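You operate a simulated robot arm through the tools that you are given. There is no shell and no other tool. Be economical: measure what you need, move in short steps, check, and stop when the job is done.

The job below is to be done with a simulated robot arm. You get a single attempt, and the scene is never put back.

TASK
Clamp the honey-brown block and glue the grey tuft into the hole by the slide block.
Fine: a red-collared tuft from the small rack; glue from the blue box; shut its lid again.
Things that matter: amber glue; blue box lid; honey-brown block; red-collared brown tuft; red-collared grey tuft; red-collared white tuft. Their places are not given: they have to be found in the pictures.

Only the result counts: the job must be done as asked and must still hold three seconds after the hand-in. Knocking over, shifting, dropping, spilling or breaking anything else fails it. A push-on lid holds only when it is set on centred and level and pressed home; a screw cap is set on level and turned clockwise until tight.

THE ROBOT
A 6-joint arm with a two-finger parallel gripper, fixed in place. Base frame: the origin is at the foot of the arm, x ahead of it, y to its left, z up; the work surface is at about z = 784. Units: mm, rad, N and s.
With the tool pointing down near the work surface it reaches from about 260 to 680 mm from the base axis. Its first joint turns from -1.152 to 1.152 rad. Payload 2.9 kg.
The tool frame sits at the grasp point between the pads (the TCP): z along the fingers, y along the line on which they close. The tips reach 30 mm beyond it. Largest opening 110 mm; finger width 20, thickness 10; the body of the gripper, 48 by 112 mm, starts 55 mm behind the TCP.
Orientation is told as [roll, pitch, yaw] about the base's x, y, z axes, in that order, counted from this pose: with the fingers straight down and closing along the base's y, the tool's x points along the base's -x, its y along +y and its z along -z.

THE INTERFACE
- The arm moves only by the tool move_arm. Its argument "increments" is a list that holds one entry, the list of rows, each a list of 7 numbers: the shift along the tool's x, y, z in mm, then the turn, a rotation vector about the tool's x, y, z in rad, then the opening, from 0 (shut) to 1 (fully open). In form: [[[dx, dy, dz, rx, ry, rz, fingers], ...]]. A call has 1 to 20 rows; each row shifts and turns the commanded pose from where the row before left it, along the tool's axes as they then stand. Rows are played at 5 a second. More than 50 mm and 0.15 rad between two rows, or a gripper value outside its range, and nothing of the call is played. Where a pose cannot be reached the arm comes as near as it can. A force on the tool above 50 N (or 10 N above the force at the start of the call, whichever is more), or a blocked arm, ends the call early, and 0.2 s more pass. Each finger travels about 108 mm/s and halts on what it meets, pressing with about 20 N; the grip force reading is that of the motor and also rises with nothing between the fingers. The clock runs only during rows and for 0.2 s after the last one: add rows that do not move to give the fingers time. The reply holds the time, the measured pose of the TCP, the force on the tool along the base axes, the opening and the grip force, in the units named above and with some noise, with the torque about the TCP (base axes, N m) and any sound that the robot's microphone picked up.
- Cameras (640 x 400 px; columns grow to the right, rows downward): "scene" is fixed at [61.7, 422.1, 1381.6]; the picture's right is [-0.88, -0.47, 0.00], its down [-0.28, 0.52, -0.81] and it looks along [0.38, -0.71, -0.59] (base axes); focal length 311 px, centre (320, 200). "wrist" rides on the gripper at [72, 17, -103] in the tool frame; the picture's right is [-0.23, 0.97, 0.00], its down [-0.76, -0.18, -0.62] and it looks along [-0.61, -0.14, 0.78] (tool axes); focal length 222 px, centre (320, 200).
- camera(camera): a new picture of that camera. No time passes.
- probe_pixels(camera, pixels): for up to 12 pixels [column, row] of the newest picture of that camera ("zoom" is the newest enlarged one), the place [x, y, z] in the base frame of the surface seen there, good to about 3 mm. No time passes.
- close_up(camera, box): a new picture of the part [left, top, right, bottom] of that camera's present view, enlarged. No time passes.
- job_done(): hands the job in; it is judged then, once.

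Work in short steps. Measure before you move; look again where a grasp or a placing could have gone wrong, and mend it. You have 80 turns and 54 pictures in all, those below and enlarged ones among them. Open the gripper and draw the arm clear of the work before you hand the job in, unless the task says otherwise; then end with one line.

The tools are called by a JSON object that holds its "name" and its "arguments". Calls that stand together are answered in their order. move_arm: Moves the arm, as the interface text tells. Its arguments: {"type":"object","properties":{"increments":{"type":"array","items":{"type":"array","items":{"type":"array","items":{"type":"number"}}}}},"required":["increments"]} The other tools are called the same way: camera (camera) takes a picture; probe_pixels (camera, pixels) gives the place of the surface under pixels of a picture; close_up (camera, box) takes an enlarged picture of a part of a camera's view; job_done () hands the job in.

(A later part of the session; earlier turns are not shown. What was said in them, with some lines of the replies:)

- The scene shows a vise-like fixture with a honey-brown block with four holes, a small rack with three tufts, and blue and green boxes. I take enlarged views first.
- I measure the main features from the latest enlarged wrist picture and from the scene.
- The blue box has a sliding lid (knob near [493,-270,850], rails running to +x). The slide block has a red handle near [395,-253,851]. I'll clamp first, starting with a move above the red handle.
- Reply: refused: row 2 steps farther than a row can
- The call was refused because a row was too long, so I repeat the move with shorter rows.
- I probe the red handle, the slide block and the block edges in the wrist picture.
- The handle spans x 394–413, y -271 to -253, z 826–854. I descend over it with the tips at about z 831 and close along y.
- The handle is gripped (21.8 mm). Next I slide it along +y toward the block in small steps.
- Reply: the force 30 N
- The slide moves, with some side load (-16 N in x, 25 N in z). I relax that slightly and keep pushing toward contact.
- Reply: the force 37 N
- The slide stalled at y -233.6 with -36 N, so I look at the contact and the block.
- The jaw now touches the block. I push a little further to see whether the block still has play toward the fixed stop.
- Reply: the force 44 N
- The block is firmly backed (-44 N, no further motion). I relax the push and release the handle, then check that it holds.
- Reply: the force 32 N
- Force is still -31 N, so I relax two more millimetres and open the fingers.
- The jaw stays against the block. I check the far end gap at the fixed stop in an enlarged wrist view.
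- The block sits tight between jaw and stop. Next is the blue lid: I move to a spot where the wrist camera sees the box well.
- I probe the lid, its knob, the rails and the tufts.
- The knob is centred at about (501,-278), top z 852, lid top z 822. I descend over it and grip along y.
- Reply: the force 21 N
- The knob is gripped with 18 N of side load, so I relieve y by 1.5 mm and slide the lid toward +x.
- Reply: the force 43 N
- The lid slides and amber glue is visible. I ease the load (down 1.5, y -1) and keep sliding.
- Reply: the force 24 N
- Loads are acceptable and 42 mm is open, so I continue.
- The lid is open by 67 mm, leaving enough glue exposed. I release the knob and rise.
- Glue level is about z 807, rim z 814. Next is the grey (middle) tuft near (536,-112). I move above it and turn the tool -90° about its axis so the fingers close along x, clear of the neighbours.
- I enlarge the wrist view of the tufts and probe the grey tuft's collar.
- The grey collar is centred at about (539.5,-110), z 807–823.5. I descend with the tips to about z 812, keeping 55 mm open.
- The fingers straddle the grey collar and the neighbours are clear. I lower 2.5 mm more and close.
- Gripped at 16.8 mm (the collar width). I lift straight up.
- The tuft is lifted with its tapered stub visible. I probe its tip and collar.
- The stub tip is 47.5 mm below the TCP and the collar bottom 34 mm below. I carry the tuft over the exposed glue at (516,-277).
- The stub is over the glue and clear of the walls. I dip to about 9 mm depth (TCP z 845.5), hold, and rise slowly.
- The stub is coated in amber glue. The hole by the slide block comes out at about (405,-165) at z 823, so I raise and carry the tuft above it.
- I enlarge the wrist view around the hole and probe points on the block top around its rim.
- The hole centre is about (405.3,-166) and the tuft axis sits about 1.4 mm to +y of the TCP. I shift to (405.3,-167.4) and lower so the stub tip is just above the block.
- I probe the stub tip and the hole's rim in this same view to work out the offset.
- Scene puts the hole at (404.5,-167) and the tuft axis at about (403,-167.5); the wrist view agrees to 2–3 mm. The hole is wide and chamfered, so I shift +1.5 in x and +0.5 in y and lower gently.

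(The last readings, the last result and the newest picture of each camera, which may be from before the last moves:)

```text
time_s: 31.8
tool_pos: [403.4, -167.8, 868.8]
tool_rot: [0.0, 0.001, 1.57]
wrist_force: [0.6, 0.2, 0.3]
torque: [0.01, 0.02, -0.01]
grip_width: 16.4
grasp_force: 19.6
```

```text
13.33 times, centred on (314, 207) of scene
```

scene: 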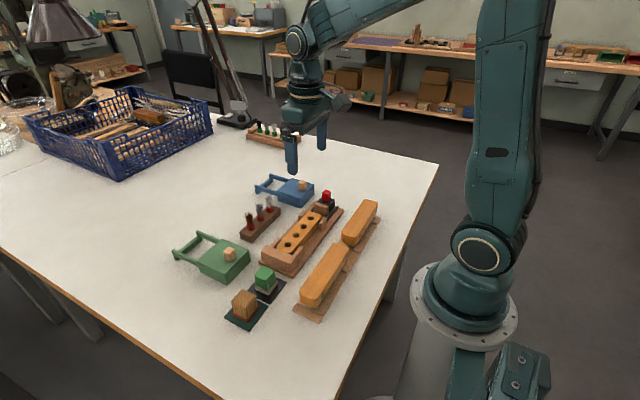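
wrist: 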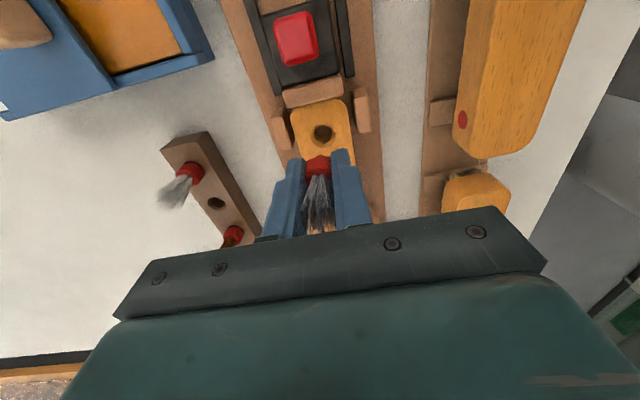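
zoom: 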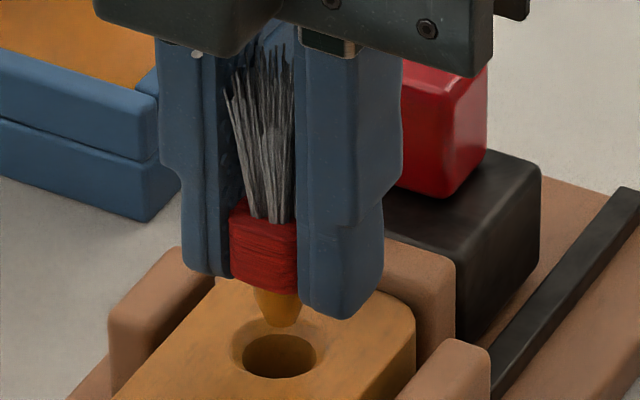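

There is no contact yet. Image geometry suggests the tip is only about 40 mm below the TCP and is in line with the hole. I lower 6 mm and check again.

{"name": "move_arm", "arguments": {"increments": [[[0, 0, 2, 0, 0, 0, 0.05], [0, 0, 2, 0, 0, 0, 0.05], [0, 0, 2, 0, 0, 0, 0.05], [0, 0, 0, 0, 0, 0, 0.05], [0, 0, 0, 0, 0, 0, 0.05]]]}}

{"name": "close_up", "arguments": {"camera": "scene", "box": [290, 192, 338, 222]}}

{"name": "close_up", "arguments": {"camera": "wrist", "box": [272, 90, 368, 170]}}

```text
time_s: 33.0
tool_pos: [404.2, -166.3, 863.9]
tool_rot: [-0.001, 0.0, 1.57]
wrist_force: [0.0, 0.7, -0.1]
torque: [0.01, -0.01, 0.03]
grip_width: 16.4
grasp_force: 19.9
```

```text
13.33 times, centred on (314, 207) of scene
```

zoom: 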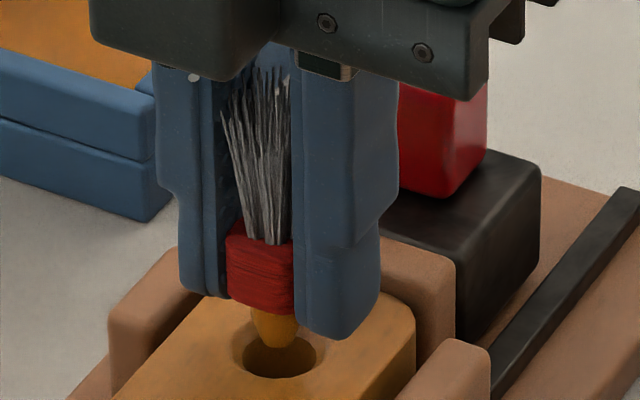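

```text
5.00 times, centred on (320, 130) of wrist
```

zoom: 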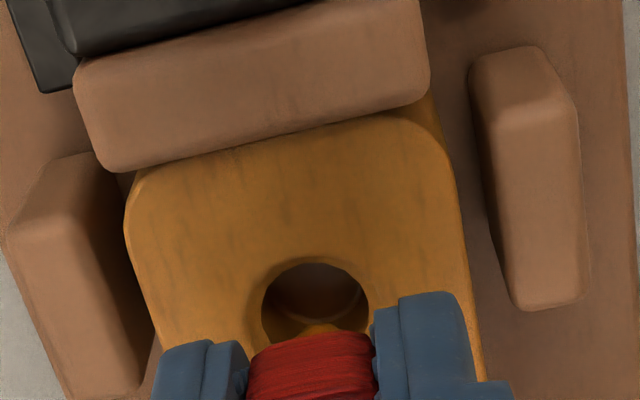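

The stub tip is entering the hole, well centred at about (274,348) versus (278,349). I lower in small steps until the collar seats.

{"name": "move_arm", "arguments": {"increments": [[[0, 0.5, 2, 0, 0, 0, 0.05], [0, 0, 2, 0, 0, 0, 0.05], [0, 0, 1, 0, 0, 0, 0.05], [0, 0, 1, 0, 0, 0, 0.05], [0, 0, 0, 0, 0, 0, 0.05]]]}}

{"name": "close_up", "arguments": {"camera": "scene", "box": [290, 192, 338, 222]}}

```text
time_s: 34.2
tool_pos: [403.7, -166.8, 858.7]
tool_rot: [0.001, 0.001, 1.569]
wrist_force: [-0.5, 0.7, -0.2]
torque: [0.0, 0.01, -0.02]
grip_width: 16.7
grasp_force: 20.4
```

```text
13.33 times, centred on (314, 207) of scene
```

zoom: 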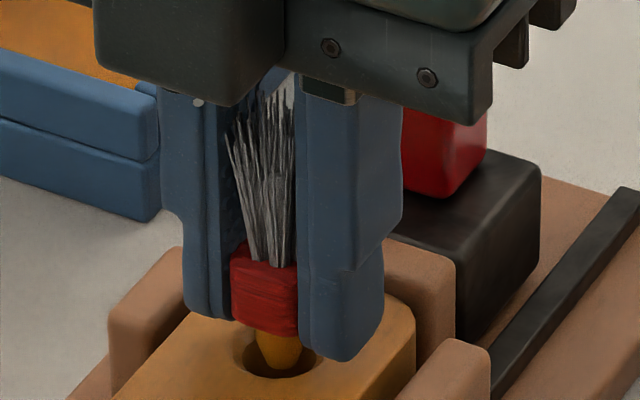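

The stub is inside the hole with no contact force. I continue in 1 mm steps, watching the force.

{"name": "move_arm", "arguments": {"increments": [[[0, 0, 1, 0, 0, 0, 0.05], [0, 0, 1, 0, 0, 0, 0.05], [0, 0, 0.7, 0, 0, 0, 0.05], [0, 0, 0, 0, 0, 0, 0.05]]]}}

{"name": "close_up", "arguments": {"camera": "scene", "box": [290, 192, 338, 222]}}

```text
time_s: 35.2
tool_pos: [403.4, -166.9, 855.6]
tool_rot: [0.0, 0.0, 1.571]
wrist_force: [0.3, 0.0, -0.1]
torque: [-0.03, -0.01, 0.02]
grip_width: 16.5
grasp_force: 20.1
```

```text
13.33 times, centred on (314, 207) of scene
```

zoom: 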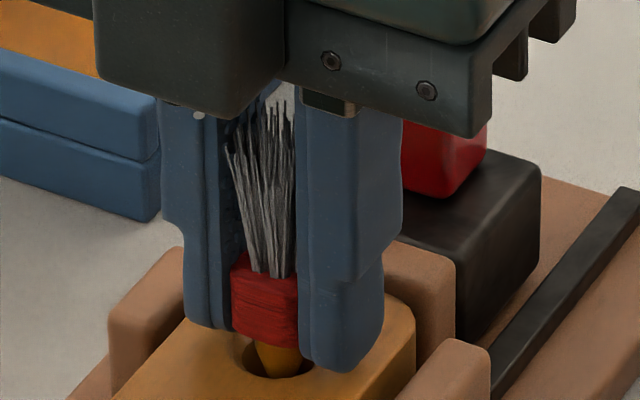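

The collar is still about 6 mm above the block while the fingertips are near z 825.6. I lower the last 2 mm; after that the tuft can settle on release.

{"name": "move_arm", "arguments": {"increments": [[[0, 0, 0.8, 0, 0, 0, 0.05], [0, 0, 0.7, 0, 0, 0, 0.05], [0, 0, 0, 0, 0, 0, 0.05], [0, 0, 0, 0, 0, 0, 0.05]]]}}

{"name": "close_up", "arguments": {"camera": "scene", "box": [298, 202, 330, 222]}}

```text
time_s: 36.2
tool_pos: [403.4, -166.0, 854.6]
tool_rot: [0.001, -0.001, 1.57]
wrist_force: [0.3, -0.2, -0.6]
torque: [-0.01, -0.01, -0.03]
grip_width: 16.7
grasp_force: 19.8
```

```text
16.00 times, centred on (314, 212) of scene
```

zoom: 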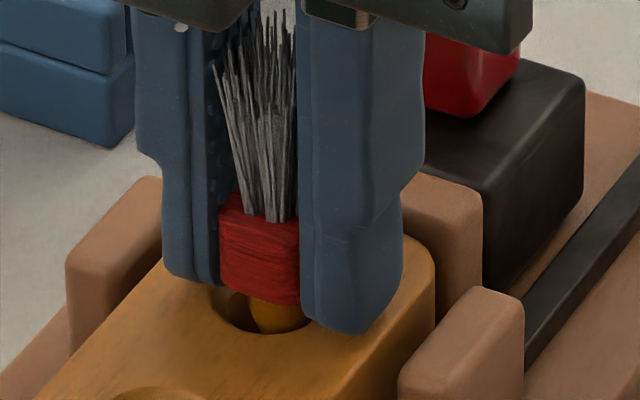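

The stub is in the hole but about 2 mm off centre toward -y/-x. I shift by (+1,+1.5), then lower 1.5 mm more.

{"name": "move_arm", "arguments": {"increments": [[[-1.5, -1, 0, 0, 0, 0, 0.05], [0, 0, 0.8, 0, 0, 0, 0.05], [0, 0, 0.8, 0, 0, 0, 0.05], [0, 0, 0, 0, 0, 0, 0.05], [0, 0, 0, 0, 0, 0, 0.05]]]}}

{"name": "close_up", "arguments": {"camera": "scene", "box": [298, 202, 330, 222]}}

```text
time_s: 37.4
tool_pos: [405.3, -166.3, 853.5]
tool_rot: [-0.001, -0.001, 1.57]
wrist_force: [-0.3, -1.2, 0.1]
torque: [-0.06, 0.01, 0.02]
grip_width: 16.7
grasp_force: 20.4
```

```text
16.00 times, centred on (314, 212) of scene
```

zoom: 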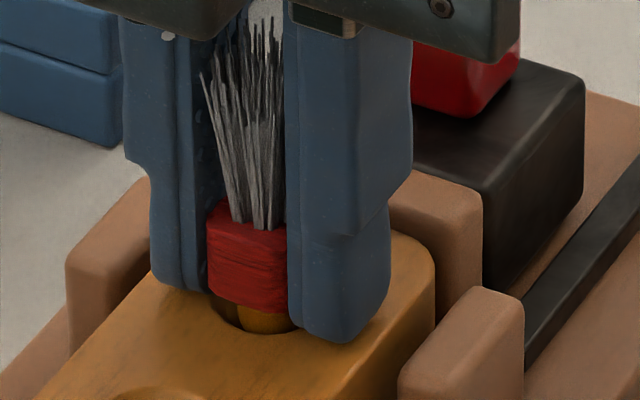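

Centred now, with about 3 mm left to seat. I continue down until a vertical force appears.

{"name": "move_arm", "arguments": {"increments": [[[0.5, 0, 0.8, 0, 0, 0, 0.05], [0, 0, 0.8, 0, 0, 0, 0.05], [0, 0, 0.6, 0, 0, 0, 0.05], [0, 0, 0, 0, 0, 0, 0.05]]]}}

```text
time_s: 38.4
tool_pos: [402.3, -166.3, 852.3]
tool_rot: [-0.003, 0.0, 1.573]
wrist_force: [-12.2, 5.5, 40.5]
torque: [0.18, 0.31, 0.21]
grip_width: 16.5
grasp_force: 20.6
```

Contact (40 N upward). I back off 1 mm and look.

{"name": "move_arm", "arguments": {"increments": [[[0, 0, -0.6, 0, 0, 0, 0.05], [0, 0, -0.4, 0, 0, 0, 0.05], [0, 0, 0, 0, 0, 0, 0.05]]]}}

{"name": "close_up", "arguments": {"camera": "scene", "box": [298, 202, 330, 222]}}

```text
time_s: 39.2
tool_pos: [404.5, -166.3, 852.2]
tool_rot: [-0.001, 0.0, 1.571]
wrist_force: [-9.9, 7.0, 37.8]
torque: [0.23, 0.34, 0.21]
grip_width: 16.7
grasp_force: 20.0
```

```text
16.00 times, centred on (314, 212) of scene
```

zoom: 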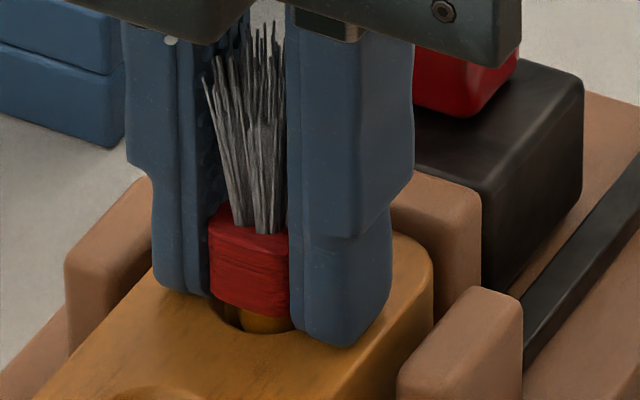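

The fingertips rest on the block while the collar is still 2–3 mm high. I unload, open a little so the tuft can settle, and rise about 5 mm.

{"name": "move_arm", "arguments": {"increments": [[[0, 0, -1, 0, 0, 0, 0.05], [0, 0, -0.5, 0, 0, 0, 0.05], [0, 0, 0, 0, 0, 0, 0.2], [0, 0, 0, 0, 0, 0, 0.23], [0, 0, -2, 0, 0, 0, 0.23], [0, 0, -2, 0, 0, 0, 0.23], [0, 0, 0, 0, 0, 0, 0.23]]]}}

{"name": "close_up", "arguments": {"camera": "scene", "box": [298, 202, 330, 222]}}

```text
time_s: 40.8
tool_pos: [403.3, -167.0, 857.1]
tool_rot: [0.0, 0.0, 1.57]
wrist_force: [1.2, 0.3, 0.1]
torque: [0.03, 0.01, 0.0]
grip_width: 25.3
grasp_force: 0.1
```

```text
16.00 times, centred on (314, 212) of scene
```

zoom: 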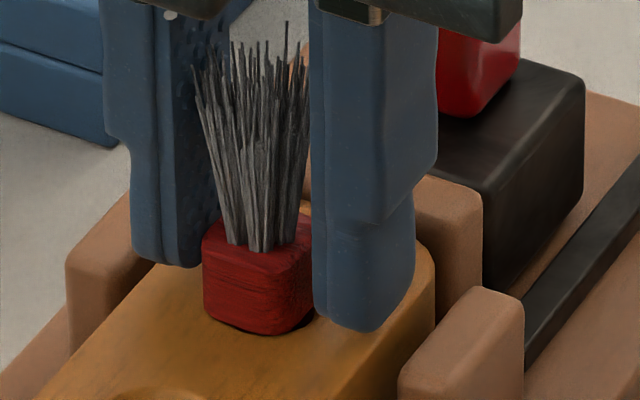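

The tuft has dropped and sits flush and upright in the hole. I open wider, rise clear, and go above the lid knob at about (568.8,-280).

{"name": "move_arm", "arguments": {"increments": [[[0, 0, 0, 0, 0, 0, 0.4], [0, 0, -10, 0, 0, 0, 0.4], [0, 0, -30, 0, 0, 0, 0.45], [0, 0, -45, 0, 0, 0, 0.45], [28.3, -41.3, 0, 0, 0, 0, 0.45], [28.3, -41.3, 0, 0, 0, 0, 0.45], [28.3, -41.3, 0, 0, 0, 0, 0.45], [28.3, -41.3, 0, 0, 0, 0, 0.45], [0, 0, 0, 0, 0, 0, 0.45], [0, 0, 0, 0, 0, 0, 0.45]]]}}

{"name": "camera", "arguments": {"camera": "scene"}}

```text
time_s: 43.0
tool_pos: [571.5, -281.4, 942.0]
tool_rot: [0.0, -0.002, 1.57]
wrist_force: [-0.1, 1.5, 0.0]
torque: [-0.01, 0.05, 0.02]
grip_width: 49.5
grasp_force: 0.1
```

```text
7 pictures are left
```

scene: 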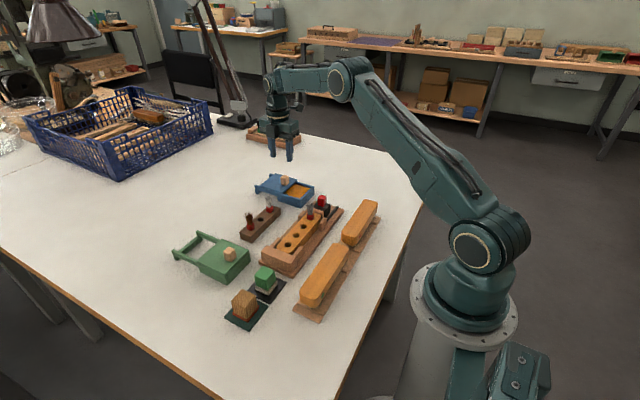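

The path is clear. I descend over the knob and grip it along x.

{"name": "move_arm", "arguments": {"increments": [[[-1, 2, 30, 0, 0, 0, 0.45], [0, 0, 30, 0, 0, 0, 0.45], [0, 0, 15, 0, 0, 0, 0.45], [0, 0, 7.5, 0, 0, 0, 0.45], [0, 0, 0, 0, 0, 0, 0.3], [0, 0, 0, 0, 0, 0, 0.15], [0, 0, 0, 0, 0, 0, 0.08], [0, 0, 0, 0, 0, 0, 0.08]]]}}

```text
time_s: 44.8
tool_pos: [569.7, -278.4, 857.9]
tool_rot: [0.001, -0.001, 1.571]
wrist_force: [0.1, 0.8, -1.2]
torque: [-0.18, 0.01, 0.02]
grip_width: 21.4
grasp_force: 44.6
```

The knob is gripped. I slide the lid back along -x.

{"name": "move_arm", "arguments": {"increments": [[[0, 5, 0, 0, 0, 0, 0.08], [0, 5, 0, 0, 0, 0, 0.08], [0, 5, 0, 0, 0, 0, 0.08], [0, 5, 0, 0, 0, 0, 0.08], [0, 5, 0, 0, 0, 0, 0.08], [0, 5, 0, 0, 0, 0, 0.08]]]}}

```text
time_s: 46.2
tool_pos: [537.0, -277.9, 857.3]
tool_rot: [0.002, -0.005, 1.571]
wrist_force: [0.4, -0.9, -23.5]
torque: [0.18, -0.21, 0.08]
grip_width: 21.4
grasp_force: 44.8
```

Moving well with a small upward pull on the lid, so I ease down 0.8 mm and continue.

{"name": "move_arm", "arguments": {"increments": [[[0, 0, 0.8, 0, 0, 0, 0.08], [0, 5, 0, 0, 0, 0, 0.08], [0, 5, 0, 0, 0, 0, 0.08], [0, 5, 0, 0, 0, 0, 0.08], [0, 5, 0, 0, 0, 0, 0.08], [0, 5, 0, 0, 0, 0, 0.08], [0, 4, 0, 0, 0, 0, 0.08]]]}}

```text
time_s: 47.8
tool_pos: [506.2, -278.6, 857.4]
tool_rot: [0.0, -0.003, 1.572]
wrist_force: [0.6, 2.8, -19.4]
torque: [0.06, -0.07, -0.02]
grip_width: 21.4
grasp_force: 45.3
```

A few millimetres remain, so I push gently to the stop.

{"name": "move_arm", "arguments": {"increments": [[[0, 2, 0.6, 0, 0, 0, 0.08], [0, 2, 0, 0, 0, 0, 0.08], [0, 2, 0, 0, 0, 0, 0.08], [0, 1, 0, 0, 0, 0, 0.08], [0, 1, 0, 0, 0, 0, 0.08], [0, 0, 0, 0, 0, 0, 0.08]]]}}

{"name": "close_up", "arguments": {"camera": "scene", "box": [240, 160, 350, 227]}}

```text
time_s: 49.2
tool_pos: [499.8, -279.2, 857.4]
tool_rot: [-0.001, 0.0, 1.57]
wrist_force: [3.6, 5.5, -16.9]
torque: [0.62, -0.05, 0.06]
grip_width: 21.6
grasp_force: 45.1
```

```text
5.82 times, centred on (295, 194) of scene
```

zoom: 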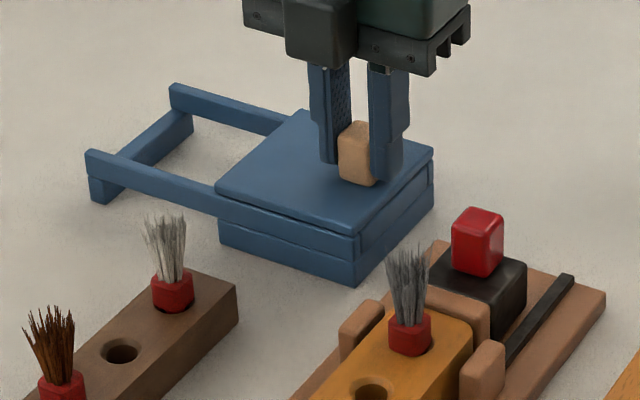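

The lid covers the box again. I push 2 mm more to confirm the stop.

{"name": "move_arm", "arguments": {"increments": [[[0, 1, 0, 0, 0, 0, 0.08], [0, 1, 0, 0, 0, 0, 0.08], [0, 0, 0, 0, 0, 0, 0.08]]]}}

```text
time_s: 50.0
tool_pos: [499.4, -278.7, 857.3]
tool_rot: [-0.003, -0.001, 1.57]
wrist_force: [19.4, 0.4, -27.8]
torque: [-0.08, -0.22, -0.01]
grip_width: 21.4
grasp_force: 45.1
```

The stop is reached (19 N). I unload, release the knob and rise clear.

{"name": "move_arm", "arguments": {"increments": [[[0, -1.3, 0.5, 0, 0, 0, 0.08], [0, 0, 0, 0, 0, 0, 0.25], [0, 0, 0, 0, 0, 0, 0.4], [0, 0, -15, 0, 0, 0, 0.45], [0, 0, -40, 0, 0, 0, 0.45], [0, 0, -45, 0, 0, 0, 0.45], [0, -30, -30, 0, 0, 0, 0.45], [0, 0, 0, 0, 0, 0, 0.45]]]}}

{"name": "close_up", "arguments": {"camera": "scene", "box": [230, 160, 350, 260]}}

{"name": "close_up", "arguments": {"camera": "scene", "box": [298, 197, 330, 222]}}

```text
time_s: 51.8
tool_pos: [526.3, -274.6, 987.0]
tool_rot: [0.0, -0.003, 1.571]
wrist_force: [0.7, 0.6, -0.3]
torque: [0.04, -0.03, 0.0]
grip_width: 49.4
grasp_force: 0.1
```

```text
4.00 times, centred on (290, 210) of scene
```

zoom: 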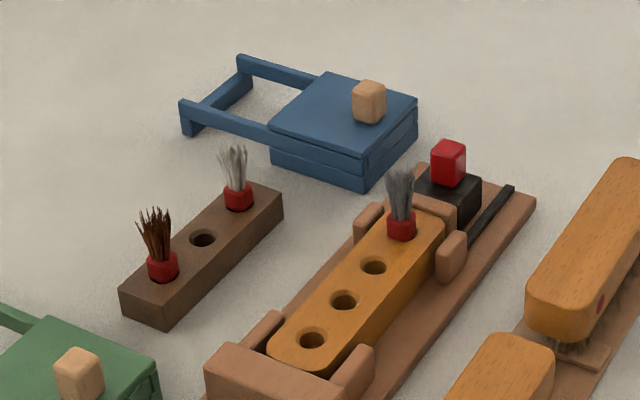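

```text
16.00 times, centred on (314, 210) of scene
```

zoom: 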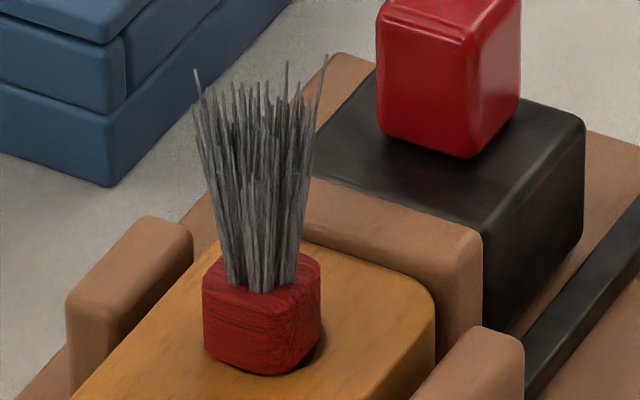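

The grey tuft is seated upright, the jaw is tight on the block, the lid is closed and the arm is clear, so I hand in.

{"name": "job_done", "arguments": {}}

```text
The job is handed in.
```

The honey-brown block is clamped, the grey red-collared tuft is glued into the hole by the slide block, and the blue box lid is shut again.
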